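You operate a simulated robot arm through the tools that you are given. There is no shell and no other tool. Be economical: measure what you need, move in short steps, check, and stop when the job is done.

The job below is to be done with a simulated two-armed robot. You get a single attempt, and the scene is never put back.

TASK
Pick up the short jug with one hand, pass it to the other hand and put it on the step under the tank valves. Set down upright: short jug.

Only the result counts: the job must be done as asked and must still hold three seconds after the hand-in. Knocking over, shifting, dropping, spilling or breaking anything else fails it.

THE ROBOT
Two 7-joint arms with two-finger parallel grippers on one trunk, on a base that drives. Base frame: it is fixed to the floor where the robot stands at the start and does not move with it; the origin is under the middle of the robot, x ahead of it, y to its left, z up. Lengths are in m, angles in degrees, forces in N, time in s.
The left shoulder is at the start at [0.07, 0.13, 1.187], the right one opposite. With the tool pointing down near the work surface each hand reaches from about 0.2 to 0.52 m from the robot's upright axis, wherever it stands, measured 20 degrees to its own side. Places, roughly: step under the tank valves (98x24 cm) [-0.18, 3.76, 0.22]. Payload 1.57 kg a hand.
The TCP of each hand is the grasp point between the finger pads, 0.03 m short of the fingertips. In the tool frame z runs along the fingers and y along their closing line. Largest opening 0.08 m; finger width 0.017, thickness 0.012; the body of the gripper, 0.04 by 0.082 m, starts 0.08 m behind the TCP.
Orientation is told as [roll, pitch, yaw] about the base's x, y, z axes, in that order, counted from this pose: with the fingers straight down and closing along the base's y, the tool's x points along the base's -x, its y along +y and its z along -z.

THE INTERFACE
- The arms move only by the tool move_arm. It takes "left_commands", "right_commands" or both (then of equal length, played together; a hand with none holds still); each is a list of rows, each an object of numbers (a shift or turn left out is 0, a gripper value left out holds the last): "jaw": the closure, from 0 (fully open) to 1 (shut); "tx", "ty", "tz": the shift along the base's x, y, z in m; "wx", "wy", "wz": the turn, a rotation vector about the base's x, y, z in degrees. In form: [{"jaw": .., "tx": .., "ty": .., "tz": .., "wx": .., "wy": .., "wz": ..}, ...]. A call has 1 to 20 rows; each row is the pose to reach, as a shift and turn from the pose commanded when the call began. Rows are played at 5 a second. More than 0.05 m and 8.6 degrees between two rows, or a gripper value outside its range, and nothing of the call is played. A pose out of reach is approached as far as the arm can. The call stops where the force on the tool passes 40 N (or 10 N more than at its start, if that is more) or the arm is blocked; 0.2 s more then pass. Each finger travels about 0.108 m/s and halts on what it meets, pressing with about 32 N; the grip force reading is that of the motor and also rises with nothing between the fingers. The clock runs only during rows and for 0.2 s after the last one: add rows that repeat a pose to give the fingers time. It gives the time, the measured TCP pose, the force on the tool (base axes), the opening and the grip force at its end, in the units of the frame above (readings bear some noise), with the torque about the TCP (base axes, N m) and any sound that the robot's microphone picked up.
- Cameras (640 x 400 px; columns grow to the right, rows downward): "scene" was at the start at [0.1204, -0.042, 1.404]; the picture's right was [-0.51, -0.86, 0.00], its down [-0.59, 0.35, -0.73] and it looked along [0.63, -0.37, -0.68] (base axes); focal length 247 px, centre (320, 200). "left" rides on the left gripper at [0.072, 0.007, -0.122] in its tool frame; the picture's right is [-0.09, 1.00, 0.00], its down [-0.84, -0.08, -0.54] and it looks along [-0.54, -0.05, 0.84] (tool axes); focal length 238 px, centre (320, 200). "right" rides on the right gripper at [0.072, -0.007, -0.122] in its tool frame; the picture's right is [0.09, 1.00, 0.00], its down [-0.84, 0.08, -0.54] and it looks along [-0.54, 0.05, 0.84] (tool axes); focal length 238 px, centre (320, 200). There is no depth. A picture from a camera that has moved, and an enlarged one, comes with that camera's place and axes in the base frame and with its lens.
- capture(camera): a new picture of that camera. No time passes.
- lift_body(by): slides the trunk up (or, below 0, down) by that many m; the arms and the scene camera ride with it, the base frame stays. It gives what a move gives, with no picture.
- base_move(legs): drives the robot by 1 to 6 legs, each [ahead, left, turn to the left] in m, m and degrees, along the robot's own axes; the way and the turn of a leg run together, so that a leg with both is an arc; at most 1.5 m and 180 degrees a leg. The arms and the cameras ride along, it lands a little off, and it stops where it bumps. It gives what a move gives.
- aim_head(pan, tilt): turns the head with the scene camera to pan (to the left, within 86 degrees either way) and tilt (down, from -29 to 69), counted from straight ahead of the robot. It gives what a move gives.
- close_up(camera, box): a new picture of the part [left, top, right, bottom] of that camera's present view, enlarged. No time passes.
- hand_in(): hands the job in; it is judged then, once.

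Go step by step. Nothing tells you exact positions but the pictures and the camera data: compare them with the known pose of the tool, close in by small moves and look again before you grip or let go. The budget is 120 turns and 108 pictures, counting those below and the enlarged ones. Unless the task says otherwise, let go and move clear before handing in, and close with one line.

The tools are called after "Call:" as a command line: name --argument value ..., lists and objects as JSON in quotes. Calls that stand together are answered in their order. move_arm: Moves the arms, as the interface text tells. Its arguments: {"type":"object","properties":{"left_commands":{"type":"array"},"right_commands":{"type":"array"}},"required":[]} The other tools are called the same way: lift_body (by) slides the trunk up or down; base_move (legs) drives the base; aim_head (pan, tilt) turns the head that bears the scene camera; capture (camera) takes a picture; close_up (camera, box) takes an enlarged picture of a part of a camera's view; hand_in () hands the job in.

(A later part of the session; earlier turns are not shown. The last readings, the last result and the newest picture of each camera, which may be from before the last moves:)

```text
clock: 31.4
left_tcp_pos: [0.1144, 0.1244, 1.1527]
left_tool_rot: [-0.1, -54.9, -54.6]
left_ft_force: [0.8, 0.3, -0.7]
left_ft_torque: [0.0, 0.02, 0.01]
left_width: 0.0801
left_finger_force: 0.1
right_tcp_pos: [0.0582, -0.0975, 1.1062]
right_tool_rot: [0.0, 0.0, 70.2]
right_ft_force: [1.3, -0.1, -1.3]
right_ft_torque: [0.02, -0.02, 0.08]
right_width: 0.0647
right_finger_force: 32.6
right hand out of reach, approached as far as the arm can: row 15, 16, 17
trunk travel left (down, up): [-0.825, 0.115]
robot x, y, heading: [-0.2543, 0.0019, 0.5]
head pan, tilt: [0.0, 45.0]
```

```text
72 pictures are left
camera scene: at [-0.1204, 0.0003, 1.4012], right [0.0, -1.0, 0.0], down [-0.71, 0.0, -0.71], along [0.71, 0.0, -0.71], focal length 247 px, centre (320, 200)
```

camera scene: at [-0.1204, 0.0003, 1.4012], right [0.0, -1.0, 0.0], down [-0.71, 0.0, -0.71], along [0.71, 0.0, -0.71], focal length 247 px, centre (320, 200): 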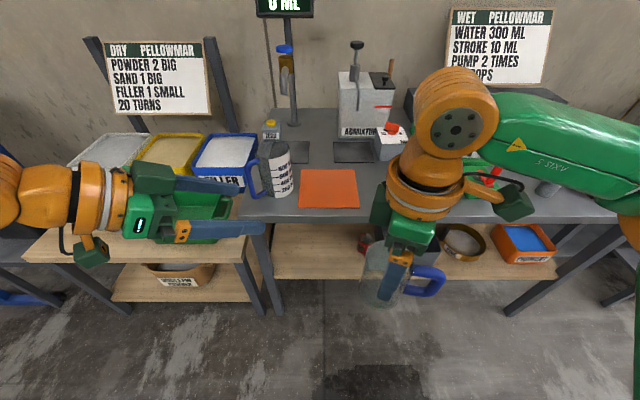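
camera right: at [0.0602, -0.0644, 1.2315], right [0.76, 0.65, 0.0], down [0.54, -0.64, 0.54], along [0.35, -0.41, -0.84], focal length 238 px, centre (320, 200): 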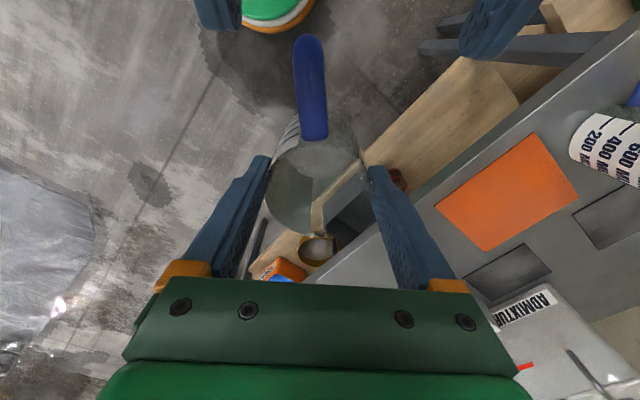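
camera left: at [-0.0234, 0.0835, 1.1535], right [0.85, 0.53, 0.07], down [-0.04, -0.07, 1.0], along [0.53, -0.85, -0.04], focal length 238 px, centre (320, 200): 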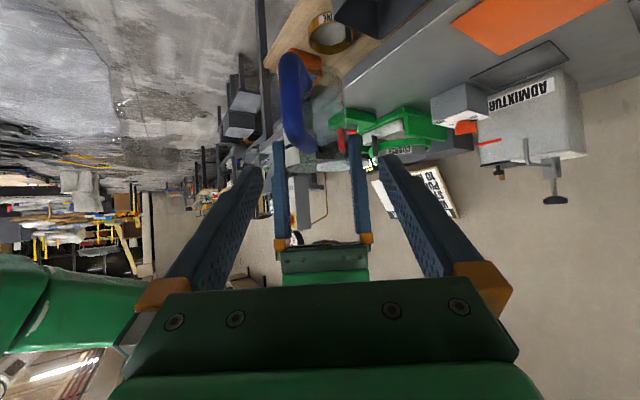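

The jug is turned and the handle now points to the robot's right. I'll move it a bit forward with slightly less yaw.

Call:
move_arm --right_commands '[{"tx": 0.02, "ty": 0.005, "wz": -7}, {"tx": 0.05, "ty": 0.01, "wz": -15}, {"tx": 0.075, "ty": 0.015, "wz": -15}, {"tx": 0.092, "ty": 0.02, "wz": -15}, {"tx": 0.092, "ty": 0.02, "wz": -15}]'

Call:
close_up --camera "scene" --box '[300, 130, 520, 320]'

Call:
capture --camera "right"

```text
clock: 32.6
left_tcp_pos: [0.1152, 0.1231, 1.1527]
left_tool_rot: [-0.2, -54.9, -54.8]
left_ft_force: [1.1, -0.1, -0.4]
left_ft_torque: [0.01, 0.04, -0.01]
left_width: 0.08
left_finger_force: 0.1
right_tcp_pos: [0.1078, -0.1163, 1.0926]
right_tool_rot: [-0.1, 0.0, 55.0]
right_ft_force: [-0.4, -0.8, -1.2]
right_ft_torque: [-0.01, -0.01, -0.02]
right_width: 0.0647
right_finger_force: 32.1
right hand out of reach, approached as far as the arm can: row 1, 2, 3, 4, 5
trunk travel left (down, up): [-0.825, 0.115]
robot x, y, heading: [-0.2508, -0.0001, 0.3]
head pan, tilt: [0.0, 45.0]
```

```text
2.11 times, centred on (410, 225) of scene
camera zoom: at [-0.1206, 0.0006, 1.4012], right [0.0, -1.0, 0.0], down [-0.71, 0.0, -0.71], along [0.71, 0.0, -0.71], focal length 521 px, centre (130, 147)
```

zoom: 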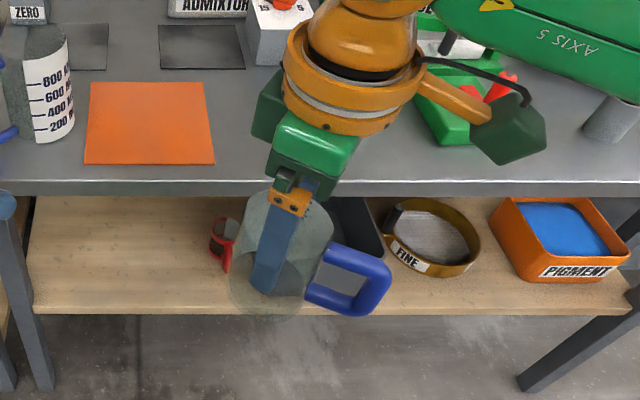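

```text
70 pictures are left
camera right: at [0.0734, -0.1787, 1.2152], right [-0.87, 0.49, 0.0], down [0.41, 0.73, 0.54], along [0.27, 0.47, -0.84], focal length 238 px, centre (320, 200)
```

right: 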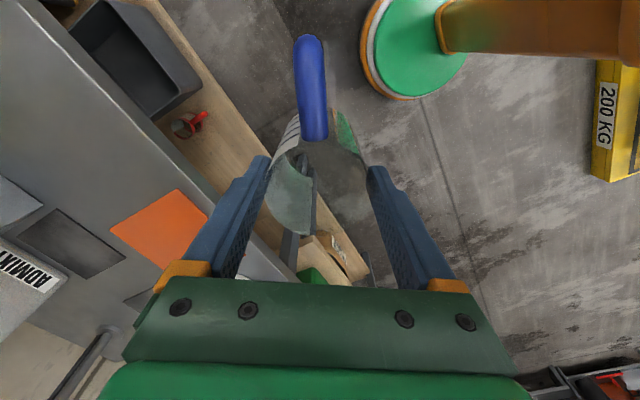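

The limit looks height-related: the top-down wrist sits well above the shoulder. I'll lower the right hand by 10 cm and try forward and inward again.

Call:
move_arm --right_commands '[{"tz": -0.04}, {"tz": -0.08}, {"tz": -0.1, "tx": 0.02, "ty": 0.01}, {"tz": -0.1, "tx": 0.045, "ty": 0.025}, {"tz": -0.1, "tx": 0.06, "ty": 0.035}, {"tz": -0.1, "tx": 0.06, "ty": 0.035}]'

```text
clock: 34.0
left_tcp_pos: [0.115, 0.1239, 1.153]
left_tool_rot: [-0.2, -55.0, -54.7]
left_ft_force: [-0.3, 0.1, 0.3]
left_ft_torque: [-0.01, -0.01, -0.01]
left_width: 0.0799
left_finger_force: 0.0
right_tcp_pos: [0.1107, -0.1206, 0.9994]
right_tool_rot: [-0.1, -0.2, 55.0]
right_ft_force: [0.7, -0.3, -0.8]
right_ft_torque: [0.03, -0.05, -0.04]
right_width: 0.0646
right_finger_force: 32.2
right hand out of reach, approached as far as the arm can: row 3, 4, 5, 6
trunk travel left (down, up): [-0.825, 0.115]
robot x, y, heading: [-0.2525, 0.0031, 0.0]
head pan, tilt: [0.0, 45.0]
```

The right hand holds the jug at (0.111, -0.121, TCP z 1.00), which is good enough. I'll bring the left hand to it instead, pointing almost straight right (az -85°) with 35° of downtilt.

Call:
move_arm --left_commands '[{"tz": -0.03, "wz": -7.5}, {"tz": -0.065, "ty": -0.02, "wz": -15}, {"tz": -0.1, "ty": -0.05, "tx": -0.003, "wz": -22.5}, {"tz": -0.125, "ty": -0.085, "tx": -0.006, "wz": -30}, {"tz": -0.143, "ty": -0.12, "tx": -0.01, "wz": -30}, {"tz": -0.143, "ty": -0.149, "tx": -0.0126, "wz": -30}, {"tz": -0.143, "ty": -0.149, "tx": -0.0126, "wz": -30}]'

Call:
capture --camera "left"

Call:
capture --camera "scene"

```text
clock: 35.6
left_tcp_pos: [0.102, -0.0245, 1.0119]
left_tool_rot: [-0.1, -55.0, -84.8]
left_ft_force: [-0.1, 0.7, -0.4]
left_ft_torque: [-0.02, -0.02, 0.0]
left_width: 0.0798
left_finger_force: 0.2
right_tcp_pos: [0.1115, -0.1199, 0.9984]
right_tool_rot: [-0.1, 0.0, 55.2]
right_ft_force: [0.0, 0.2, -1.0]
right_ft_torque: [-0.02, 0.0, 0.04]
right_width: 0.0644
right_finger_force: 31.9
trunk travel left (down, up): [-0.825, 0.115]
robot x, y, heading: [-0.2514, -0.005, 0.0]
head pan, tilt: [0.0, 45.0]
```

```text
69 pictures are left
camera left: at [0.0961, 0.1162, 1.0233], right [1.0, 0.04, 0.07], down [-0.07, -0.04, 1.0], along [0.04, -1.0, -0.04], focal length 238 px, centre (320, 200)
```

left: 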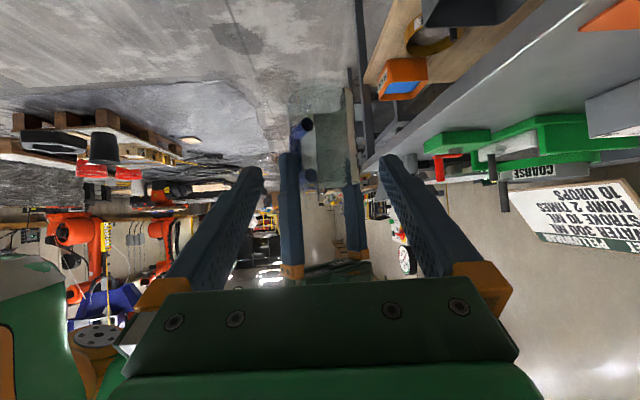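

```text
68 pictures are left
camera scene: at [-0.1207, 0.0008, 1.4012], right [0.0, -1.0, 0.0], down [-0.71, 0.0, -0.71], along [0.71, 0.0, -0.71], focal length 247 px, centre (320, 200)
```

scene: 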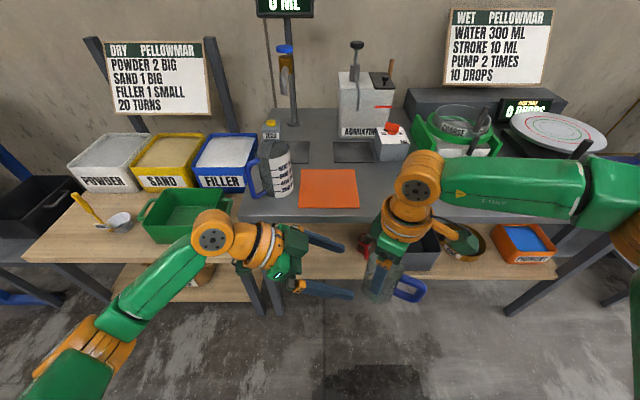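

The pre-grasp is reached, so I'll zoom on the jug between the left fingers to check alignment.

Call:
close_up --camera "left" --box '[240, 70, 400, 210]'

Call:
close_up --camera "scene" --box '[240, 200, 440, 320]'

```text
2.86 times, centred on (320, 140) of left
camera zoom: at [0.0961, 0.1162, 1.0233], right [1.0, 0.04, 0.07], down [-0.07, -0.04, 1.0], along [0.04, -1.0, -0.04], focal length 681 px, centre (320, 371)
```

zoom: 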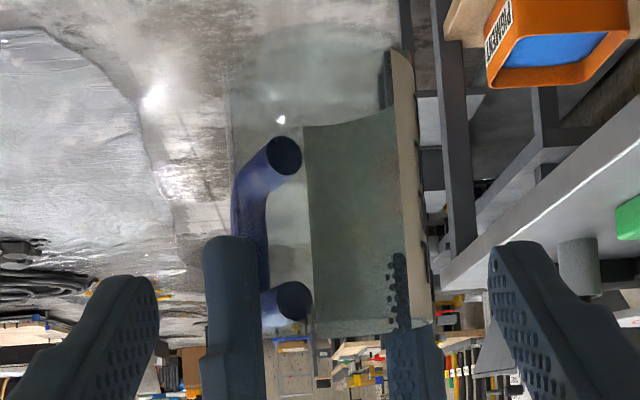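

```text
3.20 times, centred on (340, 260) of scene
camera zoom: at [-0.1207, 0.0008, 1.4012], right [0.0, -1.0, 0.0], down [-0.71, 0.0, -0.71], along [0.71, 0.0, -0.71], focal length 792 px, centre (256, 8)
```

zoom: 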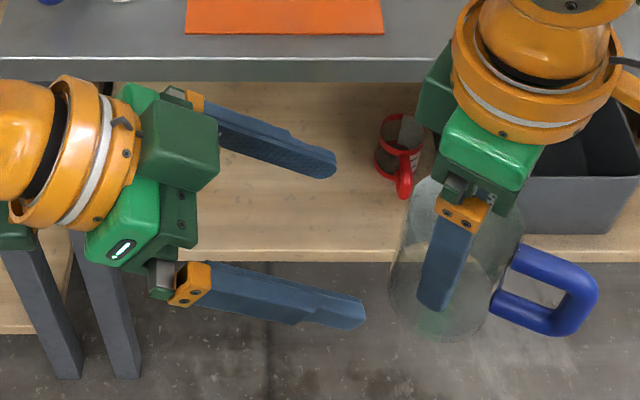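

Alignment is good, but with this angle a left finger would meet a right fingertip. I'll swing the left approach to az -110° with 30° downtilt, which keeps clear of both the right fingers and the handle.

Call:
move_arm --left_commands '[{"tx": 0.011, "tz": -0.004, "wx": -1.25, "wy": 0.17, "wz": -6.25}, {"tx": 0.022, "tz": -0.007, "wx": -2.5, "wy": 0.33, "wz": -12.5}, {"tx": 0.033, "tz": -0.011, "wx": -3.75, "wy": 0.5, "wz": -18.75}, {"tx": 0.044, "tz": -0.0144, "wx": -4.99, "wy": 0.66, "wz": -24.98}, {"tx": 0.044, "tz": -0.0144, "wx": -4.99, "wy": 0.66, "wz": -24.98}]'

Call:
close_up --camera "left" --box '[240, 70, 400, 210]'

Call:
close_up --camera "scene" --box '[240, 200, 440, 320]'

```text
clock: 36.8
left_tcp_pos: [0.1462, -0.0257, 0.9954]
left_tool_rot: [-0.2, -60.0, -109.9]
left_ft_force: [0.4, 0.6, -0.5]
left_ft_torque: [0.02, -0.01, -0.02]
left_width: 0.0798
left_finger_force: 0.1
right_tcp_pos: [0.1095, -0.1197, 1.0007]
right_tool_rot: [-0.2, -0.2, 55.1]
right_ft_force: [0.0, 0.5, -2.0]
right_ft_torque: [0.01, 0.02, 0.01]
right_width: 0.0646
right_finger_force: 31.9
trunk travel left (down, up): [-0.825, 0.115]
robot x, y, heading: [-0.2513, -0.0024, 0.1]
head pan, tilt: [0.0, 45.0]
```

```text
2.86 times, centred on (320, 140) of left
camera zoom: at [0.2007, 0.1048, 0.9968], right [0.92, -0.38, 0.08], down [-0.05, 0.07, 1.0], along [-0.39, -0.92, 0.05], focal length 681 px, centre (320, 371)
```

zoom: 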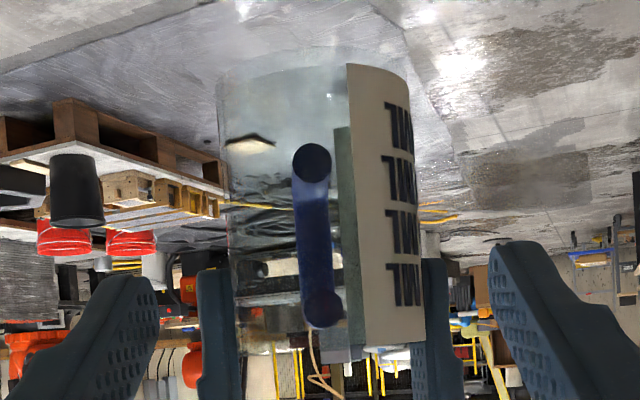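

```text
3.20 times, centred on (340, 260) of scene
camera zoom: at [-0.121, 0.0007, 1.4013], right [0.0, -1.0, 0.0], down [-0.71, 0.0, -0.71], along [0.71, 0.0, -0.71], focal length 792 px, centre (256, 8)
```

zoom: 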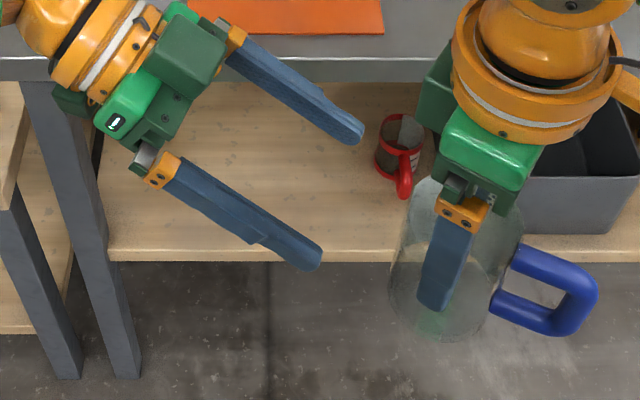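

The jug is centred between the left fingers with the handle on the far side. I'll advance along the approach line in two stages.

Call:
move_arm --left_commands '[{"tx": -0.006, "ty": -0.016, "tz": -0.0095}, {"tx": -0.012, "ty": -0.032, "tz": -0.019}, {"tx": -0.018, "ty": -0.048, "tz": -0.0285}, {"tx": -0.018, "ty": -0.048, "tz": -0.0285}]'

Call:
capture --camera "left"

Call:
close_up --camera "scene" --box '[240, 200, 440, 320]'

```text
clock: 37.8
left_tcp_pos: [0.1287, -0.0727, 0.9682]
left_tool_rot: [-0.2, -60.0, -109.7]
left_ft_force: [0.6, -0.4, -0.4]
left_ft_torque: [-0.02, 0.02, -0.01]
left_width: 0.0798
left_finger_force: 0.0
right_tcp_pos: [0.1106, -0.1199, 0.9977]
right_tool_rot: [0.0, -0.1, 54.9]
right_ft_force: [-0.3, -0.1, -1.9]
right_ft_torque: [-0.01, 0.0, 0.0]
right_width: 0.0649
right_finger_force: 31.9
trunk travel left (down, up): [-0.825, 0.115]
robot x, y, heading: [-0.2503, -0.0018, 0.3]
head pan, tilt: [0.0, 45.0]
```

```text
63 pictures are left
camera left: at [0.1825, 0.0578, 0.9682], right [0.92, -0.38, 0.08], down [-0.05, 0.07, 1.0], along [-0.39, -0.92, 0.05], focal length 238 px, centre (320, 200)
```

left: 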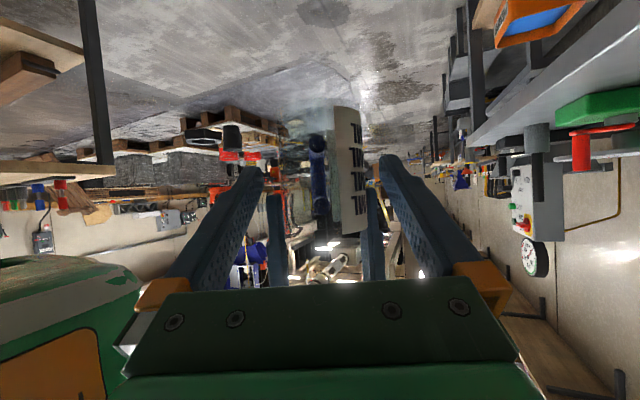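

```text
3.20 times, centred on (340, 260) of scene
camera zoom: at [-0.1206, 0.0005, 1.4012], right [0.0, -1.0, 0.0], down [-0.71, 0.0, -0.71], along [0.71, 0.0, -0.71], focal length 792 px, centre (256, 8)
```

zoom: 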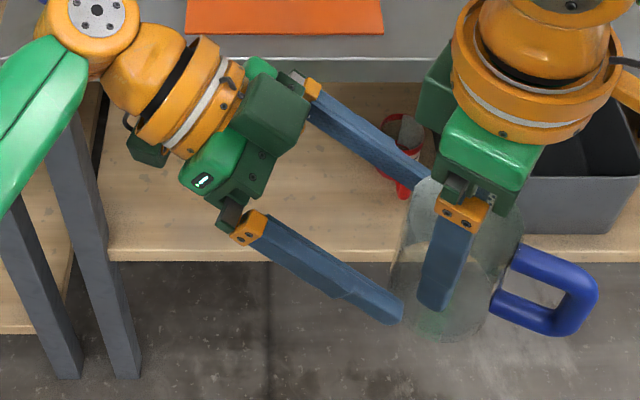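

Still well aligned, so I'll make the final 4 cm.

Call:
move_arm --left_commands '[{"tx": -0.004, "ty": -0.011, "tz": -0.007}, {"tx": -0.008, "ty": -0.022, "tz": -0.014}, {"tx": -0.0122, "ty": -0.0334, "tz": -0.021}, {"tx": -0.0122, "ty": -0.0334, "tz": -0.021}]'

Call:
close_up --camera "left" --box '[240, 50, 400, 220]'

Call:
close_up --camera "scene" --box '[240, 200, 440, 320]'

```text
clock: 38.8
left_tcp_pos: [0.1155, -0.1062, 0.948]
left_tool_rot: [-0.1, -60.0, -109.7]
left_ft_force: [-0.5, 0.7, 0.3]
left_ft_torque: [0.0, 0.0, 0.0]
left_width: 0.0801
left_finger_force: 0.0
right_tcp_pos: [0.1099, -0.1199, 0.9993]
right_tool_rot: [-0.1, -0.1, 55.1]
right_ft_force: [-0.3, 0.2, -1.5]
right_ft_torque: [-0.02, 0.0, 0.02]
right_width: 0.0645
right_finger_force: 32.0
trunk travel left (down, up): [-0.825, 0.115]
robot x, y, heading: [-0.2525, 0.0028, 0.3]
head pan, tilt: [0.0, 45.0]
```

```text
2.35 times, centred on (320, 135) of left
camera zoom: at [0.1695, 0.0254, 0.9471], right [0.92, -0.38, 0.08], down [-0.05, 0.07, 1.0], along [-0.39, -0.92, 0.05], focal length 561 px, centre (320, 353)
```

zoom: 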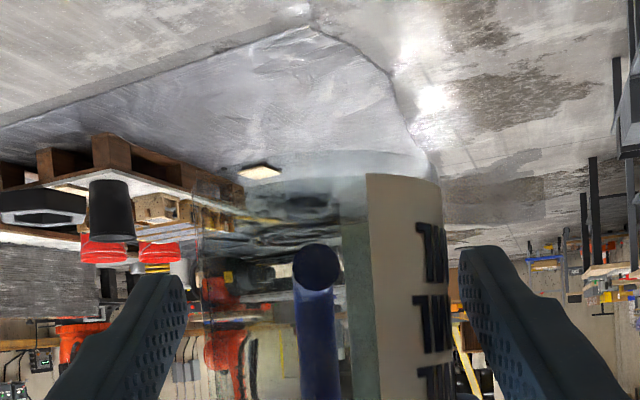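

```text
3.20 times, centred on (340, 260) of scene
camera zoom: at [-0.1207, 0.0005, 1.4012], right [0.0, -1.0, 0.0], down [-0.71, 0.0, -0.71], along [0.71, 0.0, -0.71], focal length 792 px, centre (256, 8)
```

zoom: 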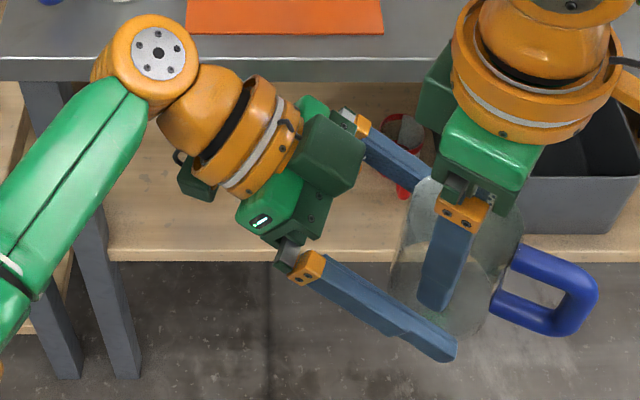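

The left fingers straddle the lower jug, below the right fingertips. I'll close the left gripper while the right one holds.

Call:
move_arm --left_commands '[{"jaw": 0.12}, {"jaw": 0.3}, {"jaw": 1}, {"jaw": 1}, {"jaw": 1}]'

Call:
close_up --camera "left" --box '[240, 50, 400, 220]'

Call:
close_up --camera "scene" --box '[280, 200, 440, 320]'

```text
clock: 40.0
left_tcp_pos: [0.1156, -0.1062, 0.9471]
left_tool_rot: [-0.1, -59.9, -109.6]
left_ft_force: [13.4, -8.4, -6.5]
left_ft_torque: [-0.07, -0.4, -0.09]
left_width: 0.0643
left_finger_force: 32.0
right_tcp_pos: [0.1104, -0.1204, 0.9993]
right_tool_rot: [0.0, 0.0, 55.2]
right_ft_force: [-12.7, 7.1, 6.0]
right_ft_torque: [0.56, 1.0, 0.39]
right_width: 0.0649
right_finger_force: 32.0
trunk travel left (down, up): [-0.825, 0.115]
robot x, y, heading: [-0.2526, 0.0001, 0.3]
head pan, tilt: [0.0, 45.0]
```

```text
2.35 times, centred on (320, 135) of left
camera zoom: at [0.1697, 0.0255, 0.9472], right [0.92, -0.38, 0.08], down [-0.05, 0.07, 1.0], along [-0.39, -0.92, 0.05], focal length 561 px, centre (320, 353)
```

zoom: 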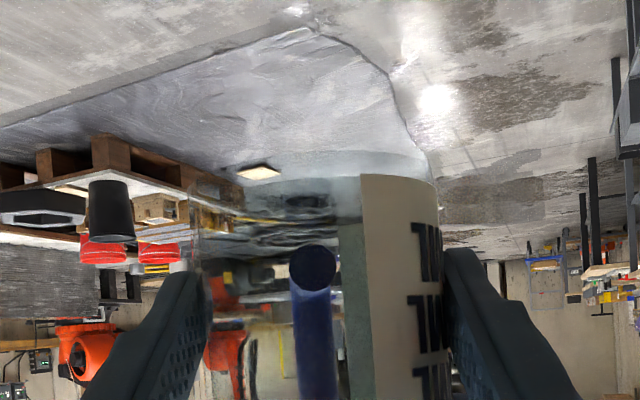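

```text
3.33 times, centred on (360, 260) of scene
camera zoom: at [-0.1207, 0.0004, 1.4012], right [0.0, -1.0, 0.0], down [-0.71, 0.0, -0.71], along [0.71, 0.0, -0.71], focal length 825 px, centre (187, 0)
```

zoom: 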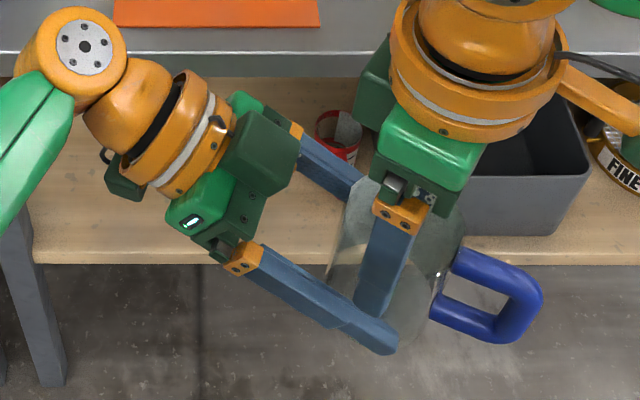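

Both hands grip the jug firmly (64.3 and 64.9 mm). Now I'll open the right and raise it clear.

Call:
move_arm --right_commands '[{"jaw": 0.1}, {"jaw": 0}, {"jaw": 0}, {"jaw": 0}]'

Call:
capture --camera "right"

```text
clock: 41.0
left_tcp_pos: [0.115, -0.1051, 0.9474]
left_tool_rot: [-0.3, -60.0, -109.6]
left_ft_force: [-0.2, 0.4, 0.0]
left_ft_torque: [0.05, -0.01, -0.03]
left_width: 0.0644
left_finger_force: 32.3
right_tcp_pos: [0.1102, -0.1194, 0.9997]
right_tool_rot: [-0.1, -0.1, 55.1]
right_ft_force: [0.0, 0.1, 0.4]
right_ft_torque: [-0.02, -0.03, -0.02]
right_width: 0.0801
right_finger_force: 0.0
trunk travel left (down, up): [-0.825, 0.115]
robot x, y, heading: [-0.2481, 0.001, 0.4]
head pan, tilt: [0.0, 45.0]
```

```text
57 pictures are left
camera right: at [0.0754, -0.1826, 1.1216], right [-0.87, 0.49, 0.0], down [0.41, 0.73, 0.54], along [0.27, 0.47, -0.84], focal length 238 px, centre (320, 200)
```

right: 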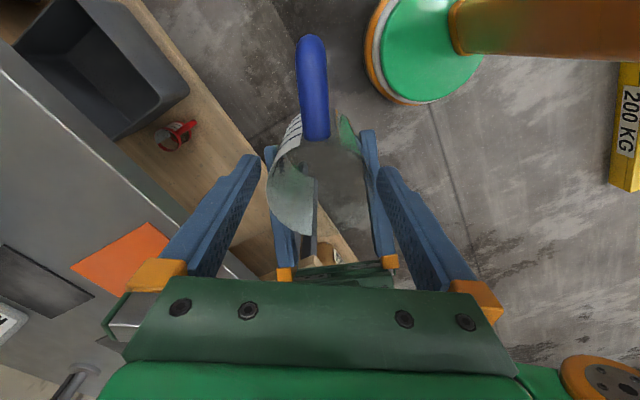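

The right is open; I'll lift it slowly, straight up.

Call:
move_arm --right_commands '[{"tz": 0.01}, {"tz": 0.025}, {"tz": 0.045}, {"tz": 0.07}, {"tz": 0.09, "ty": -0.02}, {"tz": 0.1, "ty": -0.06}, {"tz": 0.1, "ty": -0.1}, {"tz": 0.1, "ty": -0.1}]'

Call:
close_up --camera "scene" --box '[280, 200, 440, 320]'

Call:
capture --camera "right"

```text
clock: 42.8
left_tcp_pos: [0.1155, -0.105, 0.9482]
left_tool_rot: [-0.3, -60.1, -109.7]
left_ft_force: [0.0, -0.1, -0.1]
left_ft_torque: [0.04, -0.02, -0.02]
left_width: 0.0643
left_finger_force: 32.1
right_tcp_pos: [0.0657, -0.1774, 1.0994]
right_tool_rot: [0.0, 0.0, 55.1]
right_ft_force: [0.3, -0.2, 0.2]
right_ft_torque: [-0.03, 0.0, 0.0]
right_width: 0.0799
right_finger_force: 0.0
right hand out of reach, approached as far as the arm can: row 5, 6, 7, 8
trunk travel left (down, up): [-0.825, 0.115]
robot x, y, heading: [-0.2532, -0.0037, 0.1]
head pan, tilt: [0.0, 45.0]
```

```text
3.33 times, centred on (360, 260) of scene
camera zoom: at [-0.1205, 0.0008, 1.4012], right [0.0, -1.0, 0.0], down [-0.71, 0.0, -0.71], along [0.71, 0.0, -0.71], focal length 825 px, centre (187, 0)
```

zoom: 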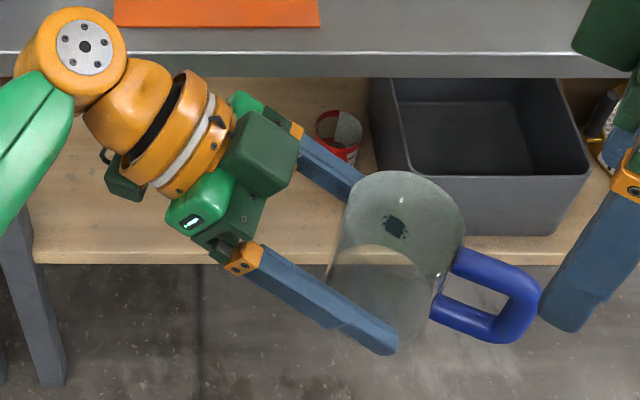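

```text
55 pictures are left
camera right: at [0.0312, -0.2402, 1.2217], right [-0.87, 0.49, 0.0], down [0.41, 0.73, 0.54], along [0.27, 0.47, -0.84], focal length 238 px, centre (320, 200)
```

right: 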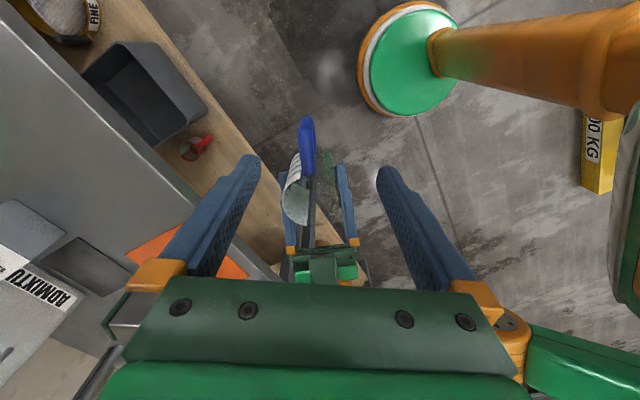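

The handover is complete: the left hand holds the jug level. I'll back off a little more, turn left towards the tanks and look at the route.

Call:
base_move --legs '[[-0.15, 0, 0], [0, 0, 90]]'

Call:
aim_head --pan 0 --tilt 30

Call:
capture --camera "scene"

```text
clock: 48.1
left_tcp_pos: [-0.3035, 0.3684, 0.949]
left_tool_rot: [-0.3, -59.8, -18.5]
left_ft_force: [0.3, -0.5, -1.6]
left_ft_torque: [0.02, 0.05, 0.03]
left_width: 0.064
left_finger_force: 32.6
right_tcp_pos: [-0.2282, 0.3204, 1.0988]
right_tool_rot: [0.0, -0.2, 146.3]
right_ft_force: [-0.4, -0.6, 0.5]
right_ft_torque: [0.01, -0.05, 0.05]
right_width: 0.0801
right_finger_force: 0.1
trunk travel left (down, up): [-0.825, 0.115]
robot x, y, heading: [-0.4017, 0.001, 91.4]
head pan, tilt: [0.0, 45.0]
```

```text
clock: 48.9
left_tcp_pos: [-0.3023, 0.3693, 0.9478]
left_tool_rot: [-0.2, -60.0, -18.5]
left_ft_force: [-0.3, -0.1, -1.4]
left_ft_torque: [0.01, 0.01, 0.01]
left_width: 0.0641
left_finger_force: 32.2
right_tcp_pos: [-0.2287, 0.3202, 1.0992]
right_tool_rot: [0.1, 0.0, 146.3]
right_ft_force: [0.6, 0.2, -0.2]
right_ft_torque: [0.02, 0.0, 0.02]
right_width: 0.0797
right_finger_force: 0.1
trunk travel left (down, up): [-0.825, 0.115]
robot x, y, heading: [-0.4019, -0.0025, 91.4]
head pan, tilt: [0.0, 30.0]
```

```text
54 pictures are left
camera scene: at [-0.4039, 0.1409, 1.4238], right [1.0, 0.02, 0.0], down [0.01, -0.5, -0.87], along [-0.02, 0.87, -0.5], focal length 247 px, centre (320, 200)
```

scene: 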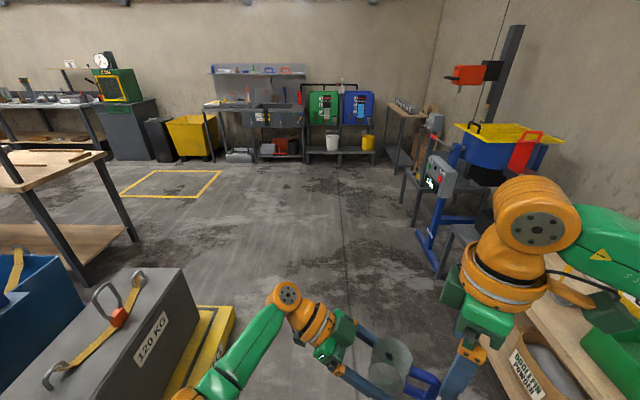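

The route ahead is clear. I'll rearrange the left hand so it points forward with the jug in front of me, turning only about the vertical so it stays level.

Call:
move_arm --left_commands '[{"tx": -0.013, "ty": 0.006, "wz": 8.2}, {"tx": -0.026, "ty": 0.012, "wz": 16.4}, {"tx": -0.04, "ty": 0.018, "wz": 24.6}, {"tx": -0.053, "ty": 0.024, "wz": 32.8}, {"tx": -0.066, "ty": 0.03, "wz": 41}, {"tx": -0.08, "ty": 0.036, "wz": 49.2}, {"tx": -0.093, "ty": 0.042, "wz": 57.4}, {"tx": -0.106, "ty": 0.048, "wz": 65.6}, {"tx": -0.12, "ty": 0.054, "wz": 73.8}, {"tx": -0.133, "ty": 0.06, "wz": 82}, {"tx": -0.146, "ty": 0.067, "wz": 90}, {"tx": -0.146, "ty": 0.067, "wz": 90}]'

Call:
capture --camera "scene"

```text
clock: 51.5
left_tcp_pos: [-0.4493, 0.4362, 0.9474]
left_tool_rot: [-0.3, -59.9, 71.7]
left_ft_force: [-0.5, 0.3, -1.3]
left_ft_torque: [0.0, -0.02, -0.02]
left_width: 0.0644
left_finger_force: 32.4
right_tcp_pos: [-0.228, 0.3205, 1.098]
right_tool_rot: [0.0, 0.0, 146.4]
right_ft_force: [-1.2, 0.4, -0.1]
right_ft_torque: [0.01, 0.0, 0.0]
right_width: 0.0801
right_finger_force: 0.1
trunk travel left (down, up): [-0.825, 0.115]
robot x, y, heading: [-0.4019, -0.0009, 91.5]
head pan, tilt: [0.0, 30.0]
```

```text
53 pictures are left
camera scene: at [-0.4042, 0.141, 1.4239], right [1.0, 0.02, 0.0], down [0.01, -0.5, -0.87], along [-0.02, 0.87, -0.5], focal length 247 px, centre (320, 200)
```

scene: 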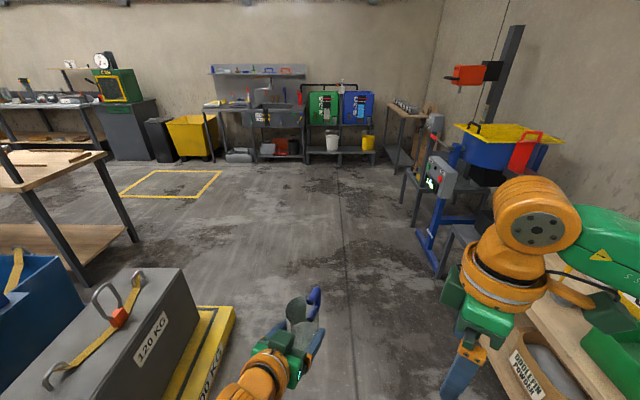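

The jug is in front, upright, and the left hand points forward. I'll drive towards the tanks and stop about 1 m short.

Call:
base_move --legs '[[0, 0, -1.5], [1.3, -0.15, 0], [1.2, -0.2, 0]]'

Call:
capture --camera "scene"

```text
clock: 64.2
left_tcp_pos: [-0.0893, 2.9561, 0.948]
left_tool_rot: [-0.2, -60.0, 69.5]
left_ft_force: [-0.6, -0.5, -0.9]
left_ft_torque: [0.0, 0.01, 0.01]
left_width: 0.0639
left_finger_force: 32.4
right_tcp_pos: [0.1261, 2.8322, 1.0998]
right_tool_rot: [0.0, 0.0, 144.4]
right_ft_force: [0.5, 0.5, 0.8]
right_ft_torque: [0.03, -0.02, 0.02]
right_width: 0.0802
right_finger_force: 0.1
trunk travel left (down, up): [-0.825, 0.115]
robot x, y, heading: [-0.0549, 2.5176, 89.4]
head pan, tilt: [0.0, 30.0]
```

```text
52 pictures are left
camera scene: at [-0.055, 2.6593, 1.4239], right [1.0, -0.01, 0.0], down [-0.01, -0.5, -0.87], along [0.01, 0.87, -0.5], focal length 247 px, centre (320, 200)
```

scene: 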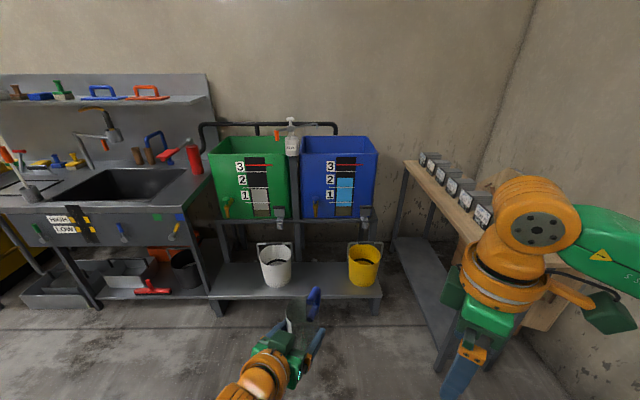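

The step's free middle is near (-0.04, 3.70) between the buckets, and a wooden bench stands on my right. I'll check where my elbows hang before turning and lowering.

Call:
aim_head --pan 70 --tilt 60

Call:
capture --camera "scene"

Call:
aim_head --pan -75 --tilt 50

Call:
capture --camera "scene"

```text
clock: 65.6
left_tcp_pos: [-0.0895, 2.9571, 0.9476]
left_tool_rot: [-0.3, -59.9, 69.6]
left_ft_force: [-1.0, 0.5, -0.8]
left_ft_torque: [-0.01, 0.04, -0.02]
left_width: 0.0638
left_finger_force: 32.0
right_tcp_pos: [0.127, 2.8332, 1.0985]
right_tool_rot: [0.0, -0.1, 144.3]
right_ft_force: [-0.2, 1.1, 0.5]
right_ft_torque: [-0.03, -0.01, 0.0]
right_width: 0.0799
right_finger_force: 0.0
trunk travel left (down, up): [-0.825, 0.115]
robot x, y, heading: [-0.0558, 2.5151, 89.2]
head pan, tilt: [70.0, 60.0]
```

```text
51 pictures are left
camera scene: at [-0.1183, 2.5931, 1.3818], right [0.35, 0.94, 0.0], down [0.81, -0.31, -0.5], along [-0.47, 0.18, -0.87], focal length 247 px, centre (320, 200)
```

scene: 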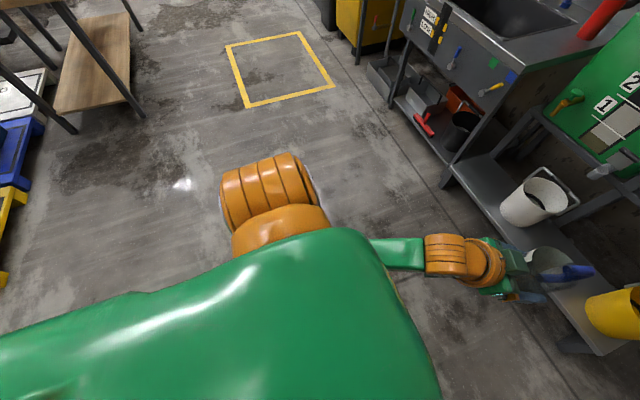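

```text
clock: 67.9
left_tcp_pos: [-0.089, 2.9566, 0.948]
left_tool_rot: [-0.2, -60.0, 69.5]
left_ft_force: [0.4, 0.2, -0.3]
left_ft_torque: [-0.02, 0.01, 0.0]
left_width: 0.0635
left_finger_force: 32.1
right_tcp_pos: [0.1276, 2.8337, 1.1004]
right_tool_rot: [0.0, 0.0, 144.3]
right_ft_force: [-0.3, 0.0, -0.8]
right_ft_torque: [0.01, 0.01, 0.0]
right_width: 0.0798
right_finger_force: 0.1
trunk travel left (down, up): [-0.825, 0.115]
robot x, y, heading: [-0.0538, 2.5173, 89.5]
head pan, tilt: [-75.0, 50.0]
```

```text
50 pictures are left
camera scene: at [0.0187, 2.5886, 1.3944], right [0.25, -0.97, 0.0], down [-0.74, -0.19, -0.64], along [0.62, 0.16, -0.77], focal length 247 px, centre (320, 200)
```

scene: 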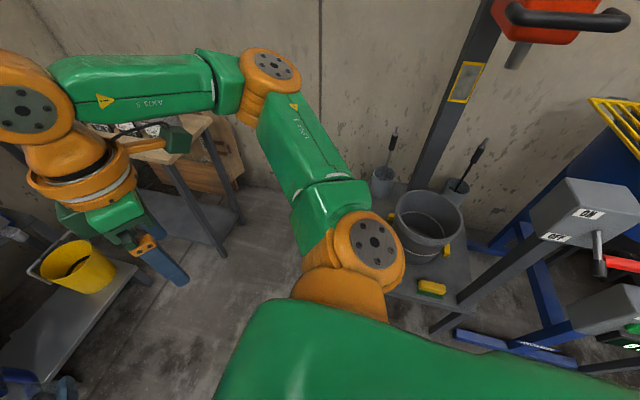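

My left elbow hangs low beneath the torso, so I'd rather reach down more with the arm and lower the trunk less. I'll test the arm going 20 cm lower here in free space.

Call:
move_arm --left_commands '[{"tz": -0.04}, {"tz": -0.08}, {"tz": -0.12}, {"tz": -0.16}, {"tz": -0.2}, {"tz": -0.2}]'

Call:
aim_head --pan 0 --tilt 62

Call:
capture --camera "scene"

```text
clock: 69.3
left_tcp_pos: [-0.0883, 2.9589, 0.748]
left_tool_rot: [-0.3, -60.0, 69.5]
left_ft_force: [0.0, -0.6, -2.0]
left_ft_torque: [-0.01, 0.02, 0.0]
left_width: 0.0638
left_finger_force: 31.5
right_tcp_pos: [0.1261, 2.8336, 1.0987]
right_tool_rot: [-0.2, 0.1, 144.3]
right_ft_force: [0.4, 1.0, 0.3]
right_ft_torque: [-0.01, 0.01, 0.0]
right_width: 0.0801
right_finger_force: 0.1
trunk travel left (down, up): [-0.825, 0.115]
robot x, y, heading: [-0.0561, 2.5175, 89.5]
head pan, tilt: [-75.0, 50.0]
```

```text
clock: 70.8
left_tcp_pos: [-0.0883, 2.9593, 0.7473]
left_tool_rot: [-0.2, -60.0, 69.4]
left_ft_force: [0.0, 0.6, -1.2]
left_ft_torque: [-0.01, -0.02, -0.01]
left_width: 0.0635
left_finger_force: 32.3
right_tcp_pos: [0.1271, 2.8344, 1.0984]
right_tool_rot: [0.1, -0.1, 144.3]
right_ft_force: [-0.1, -0.5, -0.8]
right_ft_torque: [0.0, -0.01, 0.03]
right_width: 0.0799
right_finger_force: 0.1
trunk travel left (down, up): [-0.825, 0.115]
robot x, y, heading: [-0.052, 2.5181, 89.3]
head pan, tilt: [0.0, 62.0]
```

```text
49 pictures are left
camera scene: at [-0.0551, 2.6338, 1.3795], right [1.0, -0.01, 0.0], down [-0.01, -0.88, -0.47], along [0.01, 0.47, -0.88], focal length 247 px, centre (320, 200)
```

scene: 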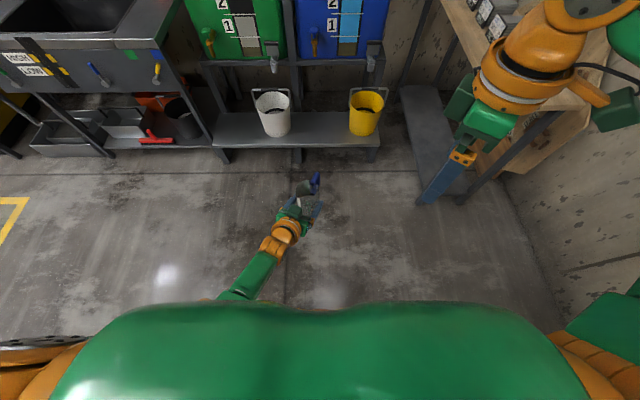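

Arm reach down works. I'll retract the right hand, then turn slightly right and move to a waypoint about 0.25 m short of the final stance. Then I'll lower the trunk by 0.40.

Call:
move_arm --right_commands '[{"ty": -0.03, "tx": 0.02}, {"ty": -0.06, "tx": 0.04}, {"ty": -0.08, "tx": 0.06}, {"ty": -0.08, "tx": 0.06}]'

Call:
base_move --legs '[[0, 0, -14.4], [0.446, 0.199, 0]]'

Call:
lift_body --by -0.4

Call:
aim_head --pan 0 --tilt 40

Call:
capture --camera "scene"

```text
clock: 71.8
left_tcp_pos: [-0.0897, 2.9593, 0.7468]
left_tool_rot: [-0.3, -59.9, 69.6]
left_ft_force: [0.5, -1.2, -0.7]
left_ft_torque: [0.03, 0.0, 0.01]
left_width: 0.0635
left_finger_force: 32.3
right_tcp_pos: [0.1845, 2.7519, 1.0995]
right_tool_rot: [-0.1, 0.0, 144.1]
right_ft_force: [0.0, 0.4, 0.2]
right_ft_torque: [0.0, 0.03, 0.0]
right_width: 0.08
right_finger_force: 0.0
trunk travel left (down, up): [-0.825, 0.115]
robot x, y, heading: [-0.0584, 2.5185, 89.3]
head pan, tilt: [0.0, 62.0]
```

```text
clock: 75.5
left_tcp_pos: [-0.0415, 3.4339, 0.7499]
left_tool_rot: [-0.1, -60.0, 54.2]
left_ft_force: [0.5, 0.3, -0.9]
left_ft_torque: [-0.01, 0.02, -0.02]
left_width: 0.0634
left_finger_force: 32.0
right_tcp_pos: [0.1665, 3.1609, 1.0997]
right_tool_rot: [-0.1, -0.1, 129.1]
right_ft_force: [-0.5, -0.2, 0.5]
right_ft_torque: [0.0, 0.01, 0.01]
right_width: 0.0801
right_finger_force: 0.0
trunk travel left (down, up): [-0.825, 0.115]
robot x, y, heading: [-0.1225, 2.9984, 74.4]
head pan, tilt: [0.0, 62.0]
```

```text
clock: 79.4
left_tcp_pos: [-0.0425, 3.4332, 0.3488]
left_tool_rot: [-0.2, -59.9, 54.2]
left_ft_force: [0.1, 0.2, -1.5]
left_ft_torque: [-0.03, 0.02, 0.0]
left_width: 0.0636
left_finger_force: 32.9
right_tcp_pos: [0.1652, 3.1615, 0.7007]
right_tool_rot: [-0.1, 0.0, 129.0]
right_ft_force: [-0.6, -0.2, -1.0]
right_ft_torque: [0.03, 0.01, -0.02]
right_width: 0.0799
right_finger_force: 0.0
trunk travel left (down, up): [-0.425, 0.515]
robot x, y, heading: [-0.125, 3.0036, 74.0]
head pan, tilt: [0.0, 62.0]
```

```text
clock: 80.2
left_tcp_pos: [-0.0419, 3.4347, 0.3469]
left_tool_rot: [-0.1, -59.9, 54.2]
left_ft_force: [-0.1, -0.3, -1.6]
left_ft_torque: [-0.01, 0.02, 0.05]
left_width: 0.0637
left_finger_force: 32.1
right_tcp_pos: [0.1666, 3.1597, 0.7009]
right_tool_rot: [-0.1, 0.1, 128.9]
right_ft_force: [-0.4, -0.4, -0.3]
right_ft_torque: [-0.05, -0.01, 0.01]
right_width: 0.0799
right_finger_force: 0.0
trunk travel left (down, up): [-0.425, 0.515]
robot x, y, heading: [-0.1235, 2.9983, 74.0]
head pan, tilt: [0.0, 40.0]
```

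```text
48 pictures are left
camera scene: at [-0.0896, 3.1303, 1.0084], right [0.96, -0.27, 0.0], down [-0.18, -0.62, -0.77], along [0.21, 0.74, -0.64], focal length 247 px, centre (320, 200)
```

scene: 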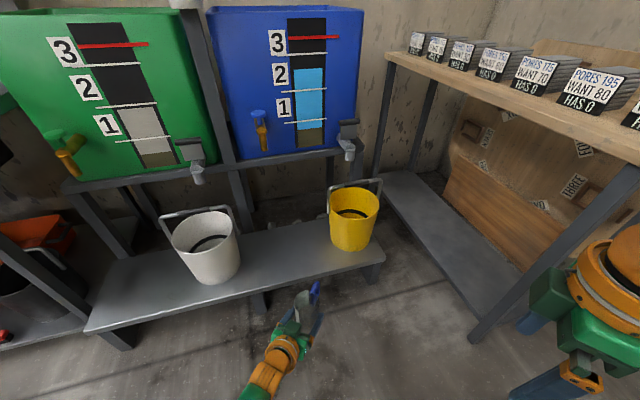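

The gap between the buckets runs from about x -0.23 to 0.13, and the front edge is at y ≈ 3.64. The jug is at (-0.03, 3.45) with its bottom 10 cm above the step. I'll drive in most of the way and look.

Call:
base_move --legs '[[0.19, 0.053, 0]]'

Call:
capture --camera "scene"

Call:
capture --camera "left"

```text
clock: 81.8
left_tcp_pos: [-0.045, 3.6309, 0.3478]
left_tool_rot: [-0.3, -59.9, 54.5]
left_ft_force: [1.0, -0.1, -1.1]
left_ft_torque: [-0.02, 0.02, 0.0]
left_width: 0.0636
left_finger_force: 31.9
right_tcp_pos: [0.1664, 3.3598, 0.6997]
right_tool_rot: [-0.1, -0.1, 129.1]
right_ft_force: [-0.6, -0.3, -0.9]
right_ft_torque: [-0.03, -0.01, 0.01]
right_width: 0.0799
right_finger_force: 0.0
trunk travel left (down, up): [-0.425, 0.515]
robot x, y, heading: [-0.126, 3.1974, 74.4]
head pan, tilt: [0.0, 40.0]
```

```text
47 pictures are left
camera scene: at [-0.0904, 3.328, 1.0085], right [0.96, -0.27, 0.0], down [-0.17, -0.62, -0.77], along [0.21, 0.74, -0.64], focal length 247 px, centre (320, 200)
```

scene: 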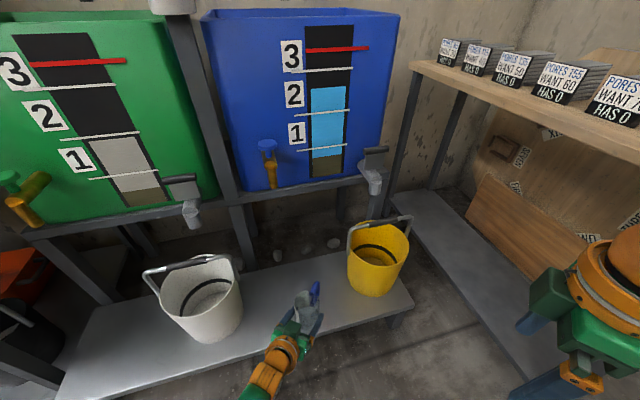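

```text
46 pictures are left
camera left: at [-0.1329, 3.5196, 0.3472], right [-0.78, 0.62, 0.08], down [0.03, -0.08, 1.0], along [0.62, 0.78, 0.05], focal length 238 px, centre (320, 200)
```

left: 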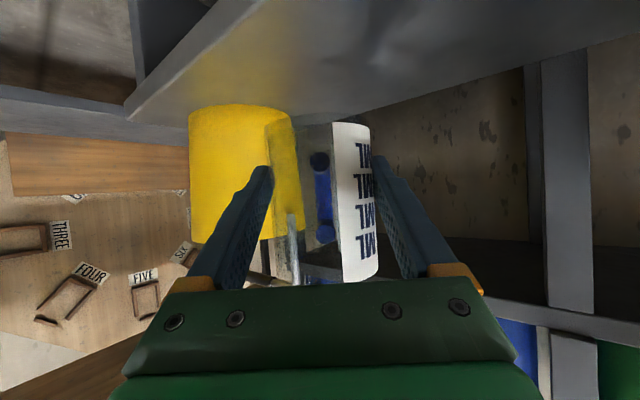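

The jug is entering cleanly between the buckets. I'll drive the last 6.5 cm.

Call:
base_move --legs '[[0.065, 0.018, 0]]'

Call:
capture --camera "scene"

Call:
close_up --camera "scene" --box '[220, 220, 400, 380]'

```text
clock: 82.8
left_tcp_pos: [-0.043, 3.6972, 0.3472]
left_tool_rot: [-0.3, -60.0, 54.4]
left_ft_force: [-0.4, 0.3, -1.0]
left_ft_torque: [0.0, 0.0, 0.01]
left_width: 0.0636
left_finger_force: 31.8
right_tcp_pos: [0.1652, 3.4255, 0.7]
right_tool_rot: [-0.2, 0.0, 129.1]
right_ft_force: [-1.1, -0.5, 0.4]
right_ft_torque: [0.0, 0.05, 0.02]
right_width: 0.0802
right_finger_force: 0.0
trunk travel left (down, up): [-0.425, 0.515]
robot x, y, heading: [-0.1249, 3.2647, 74.4]
head pan, tilt: [0.0, 40.0]
```

```text
45 pictures are left
camera scene: at [-0.0901, 3.3945, 1.0084], right [0.96, -0.27, 0.0], down [-0.17, -0.62, -0.77], along [0.21, 0.74, -0.64], focal length 247 px, centre (320, 200)
```

scene: 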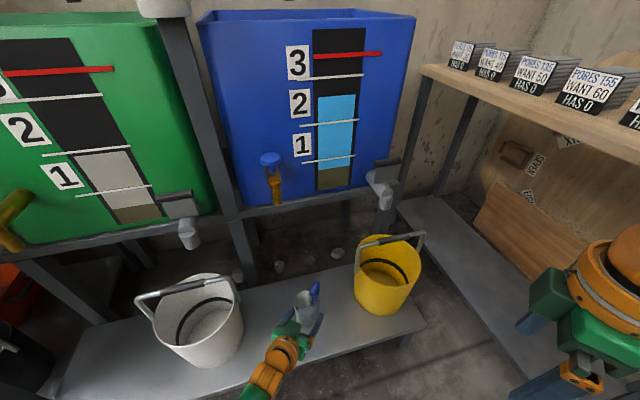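

```text
2.50 times, centred on (310, 300) of scene
camera zoom: at [-0.0901, 3.3945, 1.0084], right [0.96, -0.27, 0.0], down [-0.17, -0.62, -0.77], along [0.21, 0.74, -0.64], focal length 618 px, centre (345, -50)
```

zoom: 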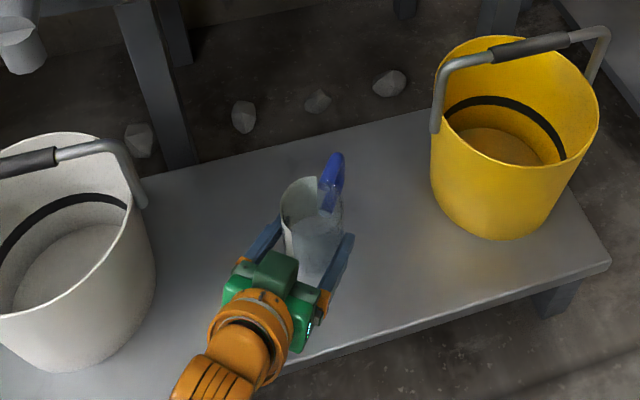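

The jug is over the step's free middle. I'll lower the trunk 7.5 cm, then finish with fine arm steps.

Call:
lift_body --by -0.075

Call:
close_up --camera "scene" --box '[220, 180, 420, 340]'

Call:
capture --camera "left"

```text
clock: 83.9
left_tcp_pos: [-0.0441, 3.6978, 0.2732]
left_tool_rot: [-0.2, -59.9, 54.3]
left_ft_force: [-0.4, 0.0, -0.8]
left_ft_torque: [-0.04, 0.04, 0.01]
left_width: 0.0636
left_finger_force: 32.4
right_tcp_pos: [0.1662, 3.4254, 0.6262]
right_tool_rot: [-0.1, 0.0, 129.1]
right_ft_force: [0.2, 0.5, 0.0]
right_ft_torque: [-0.02, 0.0, 0.03]
right_width: 0.0803
right_finger_force: 0.0
trunk travel left (down, up): [-0.35, 0.59]
robot x, y, heading: [-0.124, 3.2617, 74.2]
head pan, tilt: [0.0, 40.0]
```

```text
2.50 times, centred on (320, 260) of scene
camera zoom: at [-0.0902, 3.3939, 0.9335], right [0.96, -0.27, 0.0], down [-0.17, -0.62, -0.77], along [0.21, 0.74, -0.64], focal length 618 px, centre (320, 50)
```

zoom: 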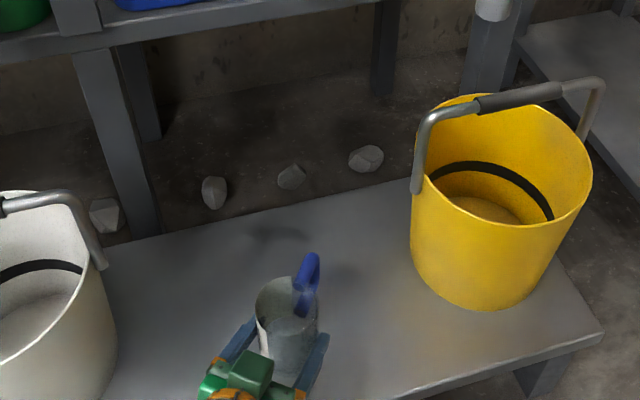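

```text
42 pictures are left
camera left: at [-0.1326, 3.5858, 0.2723], right [-0.78, 0.62, 0.08], down [0.03, -0.08, 1.0], along [0.62, 0.78, 0.05], focal length 238 px, centre (320, 200)
```

left: 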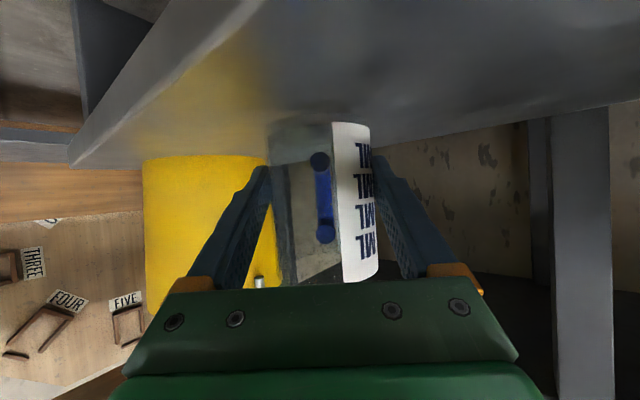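

The jug is upright, about 2 cm above the step. I'll lower the arm carefully.

Call:
move_arm --left_commands '[{"tz": -0.005}, {"tz": -0.01}, {"tz": -0.015}, {"tz": -0.018}, {"tz": -0.018}]'

Call:
close_up --camera "left" --box '[240, 80, 440, 240]'

```text
clock: 85.1
left_tcp_pos: [-0.0423, 3.6988, 0.2601]
left_tool_rot: [0.0, -60.7, 54.3]
left_ft_force: [0.4, 1.9, 23.4]
left_ft_torque: [0.04, -0.18, 0.04]
left_width: 0.0639
left_finger_force: 32.0
right_tcp_pos: [0.1656, 3.4237, 0.6259]
right_tool_rot: [-0.3, -0.1, 129.1]
right_ft_force: [0.4, 1.4, 0.2]
right_ft_torque: [0.01, 0.0, -0.06]
right_width: 0.0799
right_finger_force: 0.0
trunk travel left (down, up): [-0.35, 0.59]
robot x, y, heading: [-0.1259, 3.2648, 74.1]
head pan, tilt: [0.0, 40.0]
```

```text
2.50 times, centred on (340, 160) of left
camera zoom: at [-0.1316, 3.5862, 0.2575], right [-0.78, 0.62, 0.08], down [0.03, -0.09, 1.0], along [0.62, 0.78, 0.06], focal length 596 px, centre (270, 300)
```

zoom: 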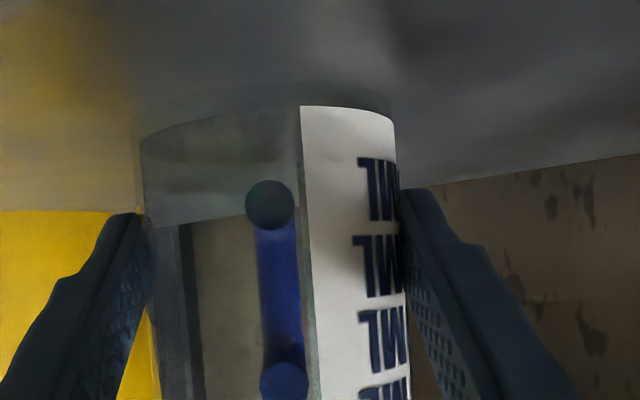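

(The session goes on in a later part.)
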